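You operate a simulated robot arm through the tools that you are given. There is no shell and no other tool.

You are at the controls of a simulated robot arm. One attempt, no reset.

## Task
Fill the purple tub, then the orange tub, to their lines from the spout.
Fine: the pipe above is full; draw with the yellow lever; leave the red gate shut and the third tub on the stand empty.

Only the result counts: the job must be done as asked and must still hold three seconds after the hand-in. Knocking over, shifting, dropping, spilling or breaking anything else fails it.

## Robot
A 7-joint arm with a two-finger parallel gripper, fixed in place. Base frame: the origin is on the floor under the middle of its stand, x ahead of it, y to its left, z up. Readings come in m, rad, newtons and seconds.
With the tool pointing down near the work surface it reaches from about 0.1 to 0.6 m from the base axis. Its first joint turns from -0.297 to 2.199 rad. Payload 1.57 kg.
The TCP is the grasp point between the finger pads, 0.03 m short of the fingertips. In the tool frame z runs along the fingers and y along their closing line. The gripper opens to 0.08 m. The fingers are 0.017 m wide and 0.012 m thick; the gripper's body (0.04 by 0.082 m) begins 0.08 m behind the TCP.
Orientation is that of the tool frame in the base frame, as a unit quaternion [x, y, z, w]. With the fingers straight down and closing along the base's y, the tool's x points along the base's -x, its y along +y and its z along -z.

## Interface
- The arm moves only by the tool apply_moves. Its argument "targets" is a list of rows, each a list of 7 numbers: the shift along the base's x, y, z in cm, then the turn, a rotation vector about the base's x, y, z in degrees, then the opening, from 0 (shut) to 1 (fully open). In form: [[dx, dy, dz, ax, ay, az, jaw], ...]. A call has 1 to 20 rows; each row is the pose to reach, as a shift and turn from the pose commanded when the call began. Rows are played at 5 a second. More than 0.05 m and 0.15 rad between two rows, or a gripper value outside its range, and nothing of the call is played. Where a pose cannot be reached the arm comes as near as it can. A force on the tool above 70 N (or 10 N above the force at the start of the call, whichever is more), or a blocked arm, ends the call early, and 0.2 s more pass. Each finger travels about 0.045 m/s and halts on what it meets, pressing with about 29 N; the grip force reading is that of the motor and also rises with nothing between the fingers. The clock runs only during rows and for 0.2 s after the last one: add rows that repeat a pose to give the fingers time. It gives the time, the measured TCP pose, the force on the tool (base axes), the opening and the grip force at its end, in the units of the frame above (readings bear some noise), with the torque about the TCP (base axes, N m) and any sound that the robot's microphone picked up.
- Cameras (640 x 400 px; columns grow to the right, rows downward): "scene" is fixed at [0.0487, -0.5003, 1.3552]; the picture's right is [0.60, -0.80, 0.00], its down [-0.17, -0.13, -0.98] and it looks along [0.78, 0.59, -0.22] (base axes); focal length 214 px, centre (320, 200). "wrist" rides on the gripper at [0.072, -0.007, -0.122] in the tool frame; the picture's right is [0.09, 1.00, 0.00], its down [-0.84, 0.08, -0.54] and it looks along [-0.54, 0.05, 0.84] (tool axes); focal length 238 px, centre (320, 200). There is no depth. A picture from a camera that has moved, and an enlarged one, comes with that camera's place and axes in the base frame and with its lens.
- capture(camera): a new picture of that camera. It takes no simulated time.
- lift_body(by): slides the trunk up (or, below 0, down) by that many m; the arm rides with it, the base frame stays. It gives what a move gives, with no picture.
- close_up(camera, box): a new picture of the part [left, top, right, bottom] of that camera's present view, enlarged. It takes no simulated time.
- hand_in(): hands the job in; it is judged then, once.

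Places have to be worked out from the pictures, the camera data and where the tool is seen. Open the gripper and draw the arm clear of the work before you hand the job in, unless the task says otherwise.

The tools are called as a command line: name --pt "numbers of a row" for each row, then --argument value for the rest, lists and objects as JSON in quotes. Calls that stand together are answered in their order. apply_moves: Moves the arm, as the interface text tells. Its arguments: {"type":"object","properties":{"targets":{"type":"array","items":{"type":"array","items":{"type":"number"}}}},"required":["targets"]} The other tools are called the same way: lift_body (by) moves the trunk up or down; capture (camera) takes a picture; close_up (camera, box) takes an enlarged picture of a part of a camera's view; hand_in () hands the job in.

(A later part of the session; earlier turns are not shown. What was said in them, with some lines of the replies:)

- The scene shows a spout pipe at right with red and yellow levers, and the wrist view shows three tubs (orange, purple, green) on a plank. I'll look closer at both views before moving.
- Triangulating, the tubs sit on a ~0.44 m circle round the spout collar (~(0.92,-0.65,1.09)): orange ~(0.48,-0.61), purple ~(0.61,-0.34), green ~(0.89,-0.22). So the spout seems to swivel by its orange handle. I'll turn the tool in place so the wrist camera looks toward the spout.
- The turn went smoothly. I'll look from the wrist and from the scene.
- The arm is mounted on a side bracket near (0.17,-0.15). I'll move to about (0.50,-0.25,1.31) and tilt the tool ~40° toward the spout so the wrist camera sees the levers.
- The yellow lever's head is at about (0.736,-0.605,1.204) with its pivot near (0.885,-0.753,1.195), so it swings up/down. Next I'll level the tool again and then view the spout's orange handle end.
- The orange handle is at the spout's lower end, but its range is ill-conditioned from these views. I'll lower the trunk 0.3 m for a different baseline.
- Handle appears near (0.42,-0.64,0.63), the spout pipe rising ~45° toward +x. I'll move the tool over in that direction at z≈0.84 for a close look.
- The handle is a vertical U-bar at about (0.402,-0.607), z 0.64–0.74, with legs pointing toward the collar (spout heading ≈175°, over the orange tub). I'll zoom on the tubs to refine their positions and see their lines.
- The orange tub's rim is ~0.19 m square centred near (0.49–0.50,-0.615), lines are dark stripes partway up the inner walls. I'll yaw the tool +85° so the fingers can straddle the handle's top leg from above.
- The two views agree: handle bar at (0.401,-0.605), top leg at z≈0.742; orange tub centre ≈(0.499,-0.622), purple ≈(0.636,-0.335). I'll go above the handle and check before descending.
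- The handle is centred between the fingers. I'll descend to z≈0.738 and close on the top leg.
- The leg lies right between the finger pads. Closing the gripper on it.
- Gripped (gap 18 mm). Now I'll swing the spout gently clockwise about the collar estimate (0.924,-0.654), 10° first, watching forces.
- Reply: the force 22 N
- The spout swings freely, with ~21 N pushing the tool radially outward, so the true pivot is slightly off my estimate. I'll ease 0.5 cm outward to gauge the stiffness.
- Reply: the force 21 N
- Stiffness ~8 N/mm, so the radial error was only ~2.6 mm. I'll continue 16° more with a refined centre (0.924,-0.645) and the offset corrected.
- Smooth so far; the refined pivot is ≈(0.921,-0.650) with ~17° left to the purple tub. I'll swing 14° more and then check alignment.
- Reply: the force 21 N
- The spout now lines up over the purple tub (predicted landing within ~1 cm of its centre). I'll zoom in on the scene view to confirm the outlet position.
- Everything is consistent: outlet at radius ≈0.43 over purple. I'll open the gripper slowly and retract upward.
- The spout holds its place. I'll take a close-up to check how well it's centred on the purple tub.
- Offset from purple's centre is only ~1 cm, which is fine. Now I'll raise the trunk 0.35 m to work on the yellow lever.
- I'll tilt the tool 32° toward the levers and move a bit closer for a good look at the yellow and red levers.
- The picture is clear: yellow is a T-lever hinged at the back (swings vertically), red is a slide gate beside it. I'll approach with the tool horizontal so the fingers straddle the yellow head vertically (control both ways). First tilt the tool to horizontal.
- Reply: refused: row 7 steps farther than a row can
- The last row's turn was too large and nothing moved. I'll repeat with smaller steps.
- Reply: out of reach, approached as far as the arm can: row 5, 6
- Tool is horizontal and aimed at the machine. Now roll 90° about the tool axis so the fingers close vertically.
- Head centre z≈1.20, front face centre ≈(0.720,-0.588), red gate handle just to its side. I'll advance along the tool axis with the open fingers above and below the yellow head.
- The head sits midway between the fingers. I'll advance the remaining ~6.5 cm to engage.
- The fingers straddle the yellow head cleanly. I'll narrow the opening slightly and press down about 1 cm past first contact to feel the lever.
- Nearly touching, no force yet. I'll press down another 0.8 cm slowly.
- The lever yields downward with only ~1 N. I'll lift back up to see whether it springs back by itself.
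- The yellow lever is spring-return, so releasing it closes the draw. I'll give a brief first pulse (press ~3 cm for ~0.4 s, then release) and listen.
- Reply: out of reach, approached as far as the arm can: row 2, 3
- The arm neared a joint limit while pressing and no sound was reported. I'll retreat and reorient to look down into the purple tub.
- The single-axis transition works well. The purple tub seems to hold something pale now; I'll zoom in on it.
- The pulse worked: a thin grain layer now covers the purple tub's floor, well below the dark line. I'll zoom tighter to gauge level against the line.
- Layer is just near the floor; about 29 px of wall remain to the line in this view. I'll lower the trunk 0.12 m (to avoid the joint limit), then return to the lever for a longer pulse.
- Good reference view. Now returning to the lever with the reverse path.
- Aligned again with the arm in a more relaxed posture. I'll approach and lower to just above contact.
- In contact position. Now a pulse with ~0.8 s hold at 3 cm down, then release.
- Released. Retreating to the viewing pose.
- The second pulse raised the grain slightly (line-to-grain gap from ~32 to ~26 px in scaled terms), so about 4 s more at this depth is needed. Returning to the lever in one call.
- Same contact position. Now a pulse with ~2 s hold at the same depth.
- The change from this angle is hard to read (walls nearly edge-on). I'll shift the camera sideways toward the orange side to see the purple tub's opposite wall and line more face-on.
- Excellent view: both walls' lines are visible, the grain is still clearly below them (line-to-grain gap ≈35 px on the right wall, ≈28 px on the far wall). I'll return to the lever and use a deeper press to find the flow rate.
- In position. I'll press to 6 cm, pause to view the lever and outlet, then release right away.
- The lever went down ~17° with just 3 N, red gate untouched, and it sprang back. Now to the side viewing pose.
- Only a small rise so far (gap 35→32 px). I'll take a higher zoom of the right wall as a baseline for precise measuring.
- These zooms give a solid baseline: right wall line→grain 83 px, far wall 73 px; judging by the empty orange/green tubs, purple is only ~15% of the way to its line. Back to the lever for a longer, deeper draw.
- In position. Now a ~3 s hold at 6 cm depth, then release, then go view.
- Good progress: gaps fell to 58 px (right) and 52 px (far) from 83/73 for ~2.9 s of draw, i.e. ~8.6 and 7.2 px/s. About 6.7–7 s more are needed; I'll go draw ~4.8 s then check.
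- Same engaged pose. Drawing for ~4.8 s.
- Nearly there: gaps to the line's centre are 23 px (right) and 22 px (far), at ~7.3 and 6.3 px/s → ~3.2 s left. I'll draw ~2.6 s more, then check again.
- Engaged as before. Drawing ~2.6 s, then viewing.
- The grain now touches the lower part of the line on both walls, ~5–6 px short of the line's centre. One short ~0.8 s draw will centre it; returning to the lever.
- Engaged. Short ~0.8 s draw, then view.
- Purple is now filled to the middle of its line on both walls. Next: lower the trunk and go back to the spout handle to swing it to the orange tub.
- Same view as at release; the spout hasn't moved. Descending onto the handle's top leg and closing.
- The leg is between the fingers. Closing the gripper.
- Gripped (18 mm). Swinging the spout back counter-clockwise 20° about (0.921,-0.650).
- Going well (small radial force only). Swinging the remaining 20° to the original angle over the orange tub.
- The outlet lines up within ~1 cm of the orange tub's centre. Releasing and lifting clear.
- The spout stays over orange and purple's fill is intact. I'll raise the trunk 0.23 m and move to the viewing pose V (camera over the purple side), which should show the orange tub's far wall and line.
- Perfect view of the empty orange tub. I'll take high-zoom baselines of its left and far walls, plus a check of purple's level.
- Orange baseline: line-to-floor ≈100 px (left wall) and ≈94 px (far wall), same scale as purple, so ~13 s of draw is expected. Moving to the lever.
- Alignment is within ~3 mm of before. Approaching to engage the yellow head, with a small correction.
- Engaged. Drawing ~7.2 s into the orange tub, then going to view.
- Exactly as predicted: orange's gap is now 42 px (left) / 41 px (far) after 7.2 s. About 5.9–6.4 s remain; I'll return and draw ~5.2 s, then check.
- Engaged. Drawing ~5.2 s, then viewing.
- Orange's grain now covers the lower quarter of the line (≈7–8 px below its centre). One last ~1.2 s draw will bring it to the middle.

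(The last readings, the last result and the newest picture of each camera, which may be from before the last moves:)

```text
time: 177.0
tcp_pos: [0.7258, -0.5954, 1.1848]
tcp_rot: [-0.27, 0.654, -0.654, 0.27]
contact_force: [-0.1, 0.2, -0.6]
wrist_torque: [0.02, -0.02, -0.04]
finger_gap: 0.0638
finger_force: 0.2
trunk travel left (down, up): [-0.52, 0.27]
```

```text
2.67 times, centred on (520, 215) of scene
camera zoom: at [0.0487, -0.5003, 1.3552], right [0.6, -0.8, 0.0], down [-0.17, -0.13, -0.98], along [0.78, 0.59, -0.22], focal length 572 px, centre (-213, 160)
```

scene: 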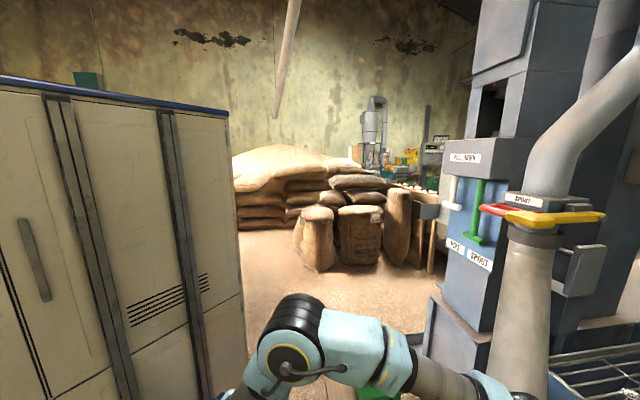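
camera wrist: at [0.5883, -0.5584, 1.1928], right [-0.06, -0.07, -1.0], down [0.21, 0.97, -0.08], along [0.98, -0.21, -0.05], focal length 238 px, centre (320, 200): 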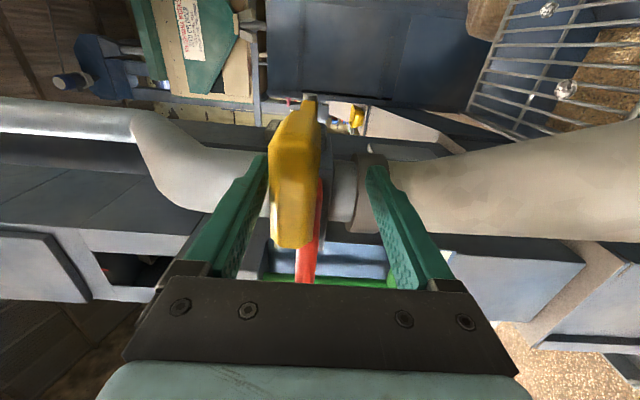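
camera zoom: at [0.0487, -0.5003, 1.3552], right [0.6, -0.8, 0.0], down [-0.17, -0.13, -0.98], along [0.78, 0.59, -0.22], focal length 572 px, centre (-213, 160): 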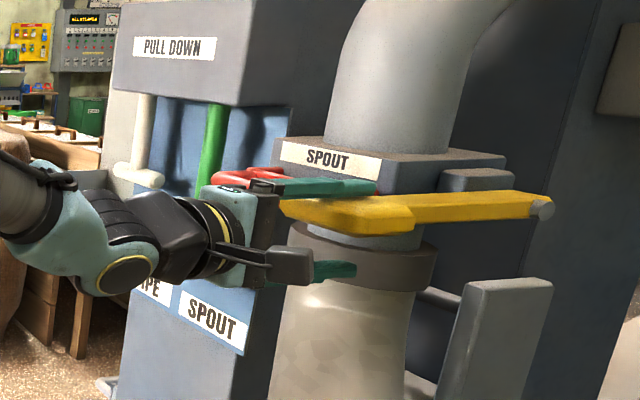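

Engaged. Final ~1.2 s draw, release, then view.

apply_moves --pt "0 0 -2 0 0 0 0.8" --pt "0 0 -4 0 0 0 0.8" --pt "0 0 -6 0 0 0 0.8" --pt "0 0 -6 0 0 0 0.8" --pt "0 0 -6 0 0 0 0.8" --pt "0 0 -6 0 0 0 0.8" --pt "0 0 -6 0 0 0 0.8" --pt "0 0 -3 0 0 0 0.8" --pt "0 0 0 0 0 0 0.8" --pt "0 0 0.6 0 0 0 0.8"

apply_moves --pt "-2.5 2.5 0 0 0 0 0.8" --pt "-5 5 0 0 0 0 0.8" --pt "-7.5 7.5 0 0 0 0 0.8" --pt "-8.32 9.18 -0.24 6.12 0 -4.33 0.8" --pt "-9.14 10.86 -0.49 12.25 0 -8.66 0.8" --pt "-9.96 12.54 -0.73 18.37 0 -12.99 0.8" --pt "-10.78 14.22 -0.98 24.5 0 -17.32 0.8" --pt "-11.6 15.91 -1.22 30.62 0 -21.65 0.8" --pt "-12.41 17.59 -1.46 36.74 0 -25.98 0.8" --pt "-13.23 19.27 -1.71 42.87 0 -30.31 0.8" --pt "-14.05 20.95 -1.95 48.99 0 -34.64 0.8" --pt "-14.87 22.63 -2.2 55.11 0 -38.97 0.8" --pt "-15.69 24.31 -2.44 61.24 0 -43.3 0.8" --pt "-16.51 25.99 -2.68 67.36 0 -47.63 0.8" --pt "-17.33 27.67 -2.93 73.49 0 -51.96 0.8" --pt "-18.15 29.35 -3.17 79.61 0 -56.29 0.8" --pt "-18.97 31.03 -3.42 85.73 0 -60.62 0.8" --pt "-19.79 32.72 -3.66 91.86 0 -64.95 0.8" --pt "-20.6 34.4 -3.9 97.98 0 -69.28 0.8"

close_up --camera "wrist" --box '[205, 85, 295, 165]'

close_up --camera "wrist" --box '[222, 112, 262, 137]'

close_up --camera "wrist" --box '[234, 130, 274, 155]'

close_up --camera "wrist" --box '[285, 75, 355, 140]'

capture --camera "wrist"

capture --camera "scene"

```text
time: 179.2
tcp_pos: [0.7258, -0.5964, 1.1909]
tcp_rot: [0.27, -0.653, 0.654, -0.27]
contact_force: [0.0, 0.0, 0.2]
wrist_torque: [0.0, 0.03, -0.03]
finger_gap: 0.064
finger_force: 0.0
trunk travel left (down, up): [-0.52, 0.27]
```

```text
time: 183.2
tcp_pos: [0.518, -0.2499, 1.1528]
tcp_rot: [0.383, 0.924, 0.001, -0.001]
contact_force: [0.3, -1.1, -1.1]
wrist_torque: [-0.01, -0.03, 0.02]
finger_gap: 0.0641
finger_force: 0.0
trunk travel left (down, up): [-0.52, 0.27]
```

```text
5.00 times, centred on (250, 125) of wrist
camera zoom: at [0.4628, -0.2039, 1.2749], right [0.64, 0.77, 0.0], down [0.65, -0.54, 0.54], along [0.42, -0.34, -0.84], focal length 1192 px, centre (670, 575)
```

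zoom: 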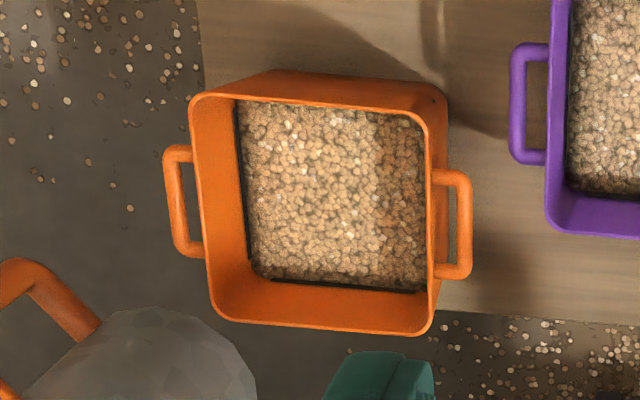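

```text
16.00 times, centred on (242, 124) of wrist
camera zoom: at [0.4628, -0.2039, 1.2749], right [0.64, 0.77, 0.0], down [0.65, -0.54, 0.54], along [0.42, -0.34, -0.84], focal length 3814 px, centre (1568, 1408)
```

zoom: 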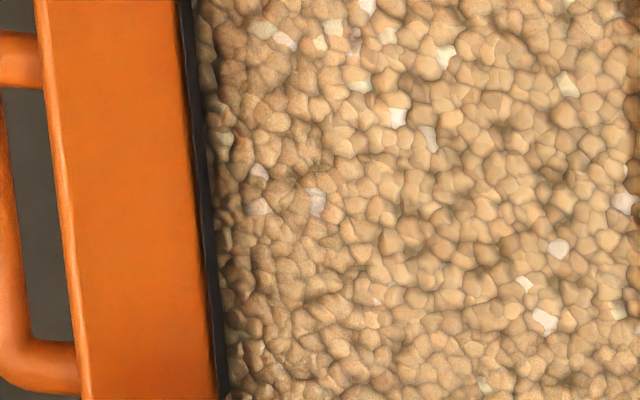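

```text
16.00 times, centred on (254, 142) of wrist
camera zoom: at [0.4628, -0.2039, 1.2749], right [0.64, 0.77, 0.0], down [0.65, -0.54, 0.54], along [0.42, -0.34, -0.84], focal length 3814 px, centre (1376, 1120)
```

zoom: 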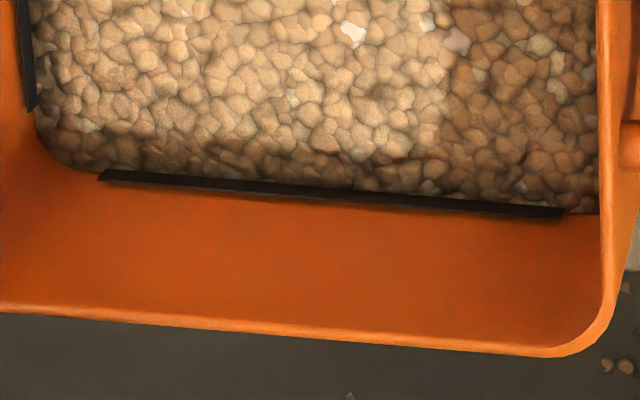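

```text
6.15 times, centred on (320, 108) of wrist
camera zoom: at [0.4628, -0.2039, 1.2749], right [0.64, 0.77, 0.0], down [0.65, -0.54, 0.54], along [0.42, -0.34, -0.84], focal length 1467 px, centre (320, 769)
```

zoom: 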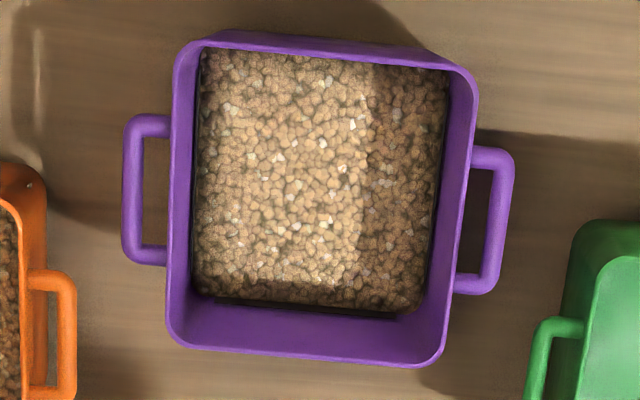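

```text
taken
camera wrist: at [0.4628, -0.2039, 1.2749], right [0.64, 0.77, 0.0], down [0.65, -0.54, 0.54], along [0.42, -0.34, -0.84], focal length 238 px, centre (320, 200)
```

wrist: 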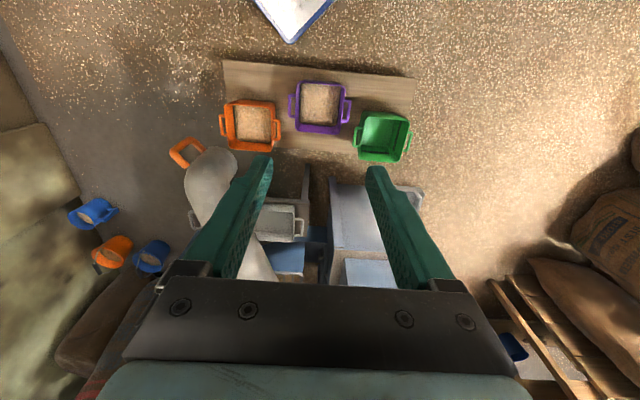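

```text
taken
```

scene: 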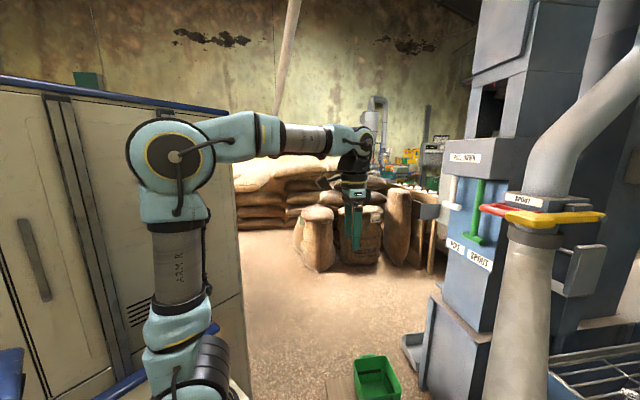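

Orange is now right at the middle of its line. Let me zoom on purple's far and side walls once more to compare.

close_up --camera "wrist" --box '[297, 113, 337, 138]'

close_up --camera "wrist" --box '[318, 88, 358, 113]'

close_up --camera "wrist" --box '[345, 100, 425, 170]'

```text
16.00 times, centred on (317, 126) of wrist
camera zoom: at [0.4628, -0.2039, 1.2749], right [0.64, 0.77, 0.0], down [0.65, -0.54, 0.54], along [0.42, -0.34, -0.84], focal length 3814 px, centre (368, 1392)
```

zoom: 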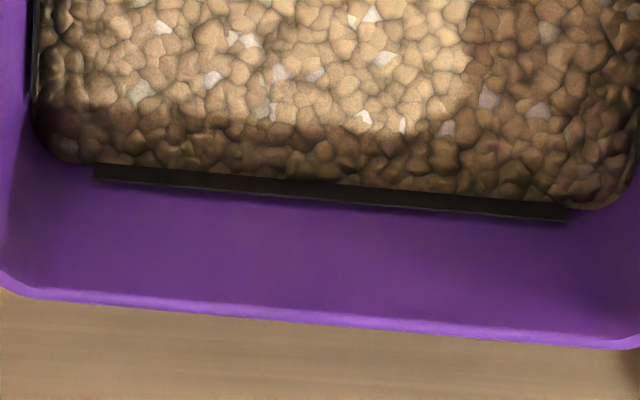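

```text
16.00 times, centred on (338, 100) of wrist
camera zoom: at [0.4628, -0.2039, 1.2749], right [0.64, 0.77, 0.0], down [0.65, -0.54, 0.54], along [0.42, -0.34, -0.84], focal length 3814 px, centre (32, 1792)
```

zoom: 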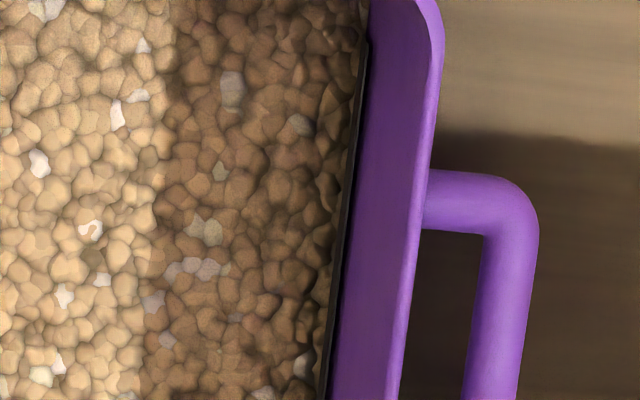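

```text
5.71 times, centred on (385, 135) of wrist
camera zoom: at [0.4628, -0.2039, 1.2749], right [0.64, 0.77, 0.0], down [0.65, -0.54, 0.54], along [0.42, -0.34, -0.84], focal length 1362 px, centre (-51, 571)
```

zoom: 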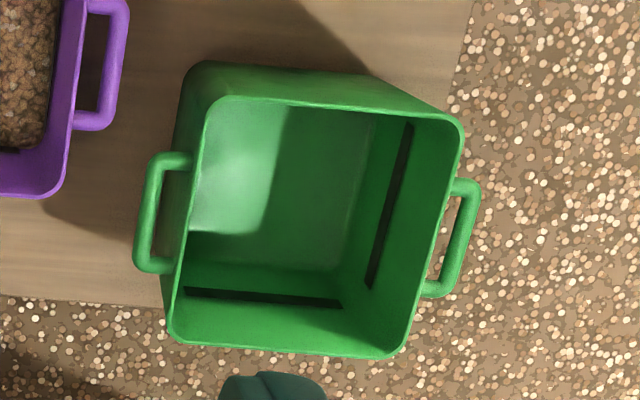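

Green is empty, purple sits within its line, orange at its line's middle, red gate shut, yellow lever sprung back up. I'll open the gripper fully and draw the arm clear.

apply_moves --pt "0 3 2 0 0 0 1" --pt "0 6 4 0 0 0 1" --pt "0 10 6 0 0 0 1" --pt "0 14 8 0 0 0 1" --pt "0 18 10 0 0 0 1" --pt "0 20 11 0 0 0 1" --pt "0 20 11 0 0 0 1"

capture --camera "wrist"

capture --camera "scene"

close_up --camera "wrist" --box '[200, 40, 420, 180]'

close_up --camera "scene" --box '[400, 140, 640, 290]'

```text
time: 184.8
tcp_pos: [0.5203, -0.049, 1.2619]
tcp_rot: [0.383, 0.924, 0.0, -0.001]
contact_force: [1.3, 0.3, 0.7]
wrist_torque: [-0.01, 0.0, 0.0]
finger_gap: 0.0801
finger_force: 0.0
trunk travel left (down, up): [-0.52, 0.27]
```

```text
taken
camera wrist: at [0.4638, -0.0034, 1.3847], right [0.64, 0.77, 0.0], down [0.65, -0.54, 0.54], along [0.42, -0.35, -0.84], focal length 238 px, centre (320, 200)
```

wrist: 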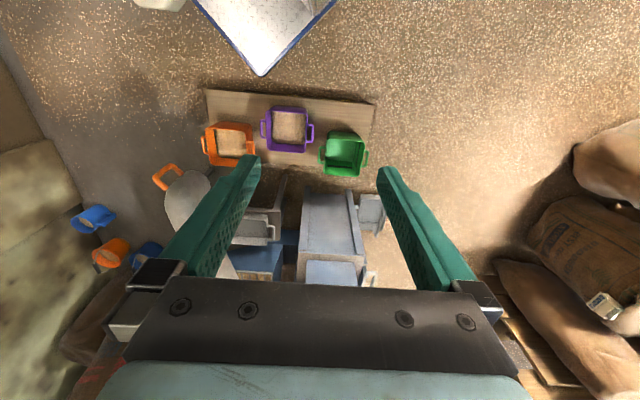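

```text
taken
```

scene: 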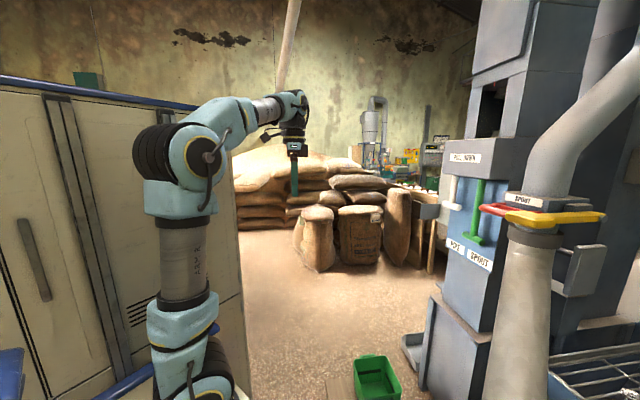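

```text
2.86 times, centred on (310, 110) of wrist
camera zoom: at [0.4638, -0.0034, 1.3847], right [0.64, 0.77, 0.0], down [0.65, -0.54, 0.54], along [0.42, -0.35, -0.84], focal length 681 px, centre (349, 457)
```

zoom: 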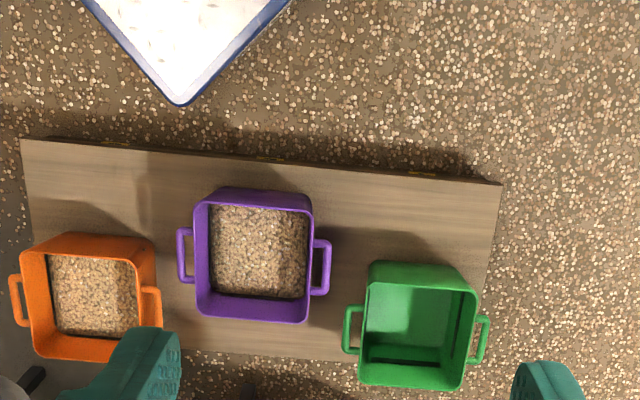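

```text
2.67 times, centred on (520, 215) of scene
camera zoom: at [0.0487, -0.5003, 1.3552], right [0.6, -0.8, 0.0], down [-0.17, -0.13, -0.98], along [0.78, 0.59, -0.22], focal length 572 px, centre (-213, 160)
```

zoom: 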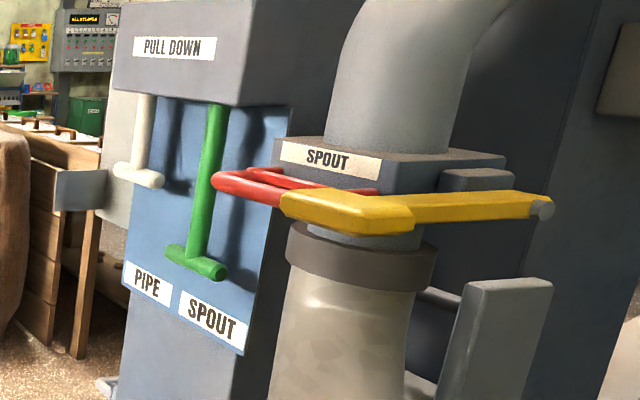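

Both tubs are filled to their lines. The green tub is empty, the red gate is shut, the yellow lever is back up, nothing has spilled, and the open gripper is clear of the work. Handing in.

hand_in

```text
The job is handed in.
```

I filled the purple tub first, then the orange tub, each to its line, and handed the job in. I haven't seen the judge's result.

- **Purple:** the grain sits within the thickness of the line, about 3–5% below its middle. I did not top it up afterwards, because that would have broken the purple-then-orange order.
- **Orange:** the grain is at the middle of the line.
- **Left alone:** in the final pictures the red gate is shut and the green tub is empty. I saw no spilled grain.
- **Spout and lever:** I swung the spout over to purple and back by its orange handle, so it is over the orange tub again, where it started. The yellow lever springs back on its own and is up.
- **Arm:** the gripper is open and clear of the work.
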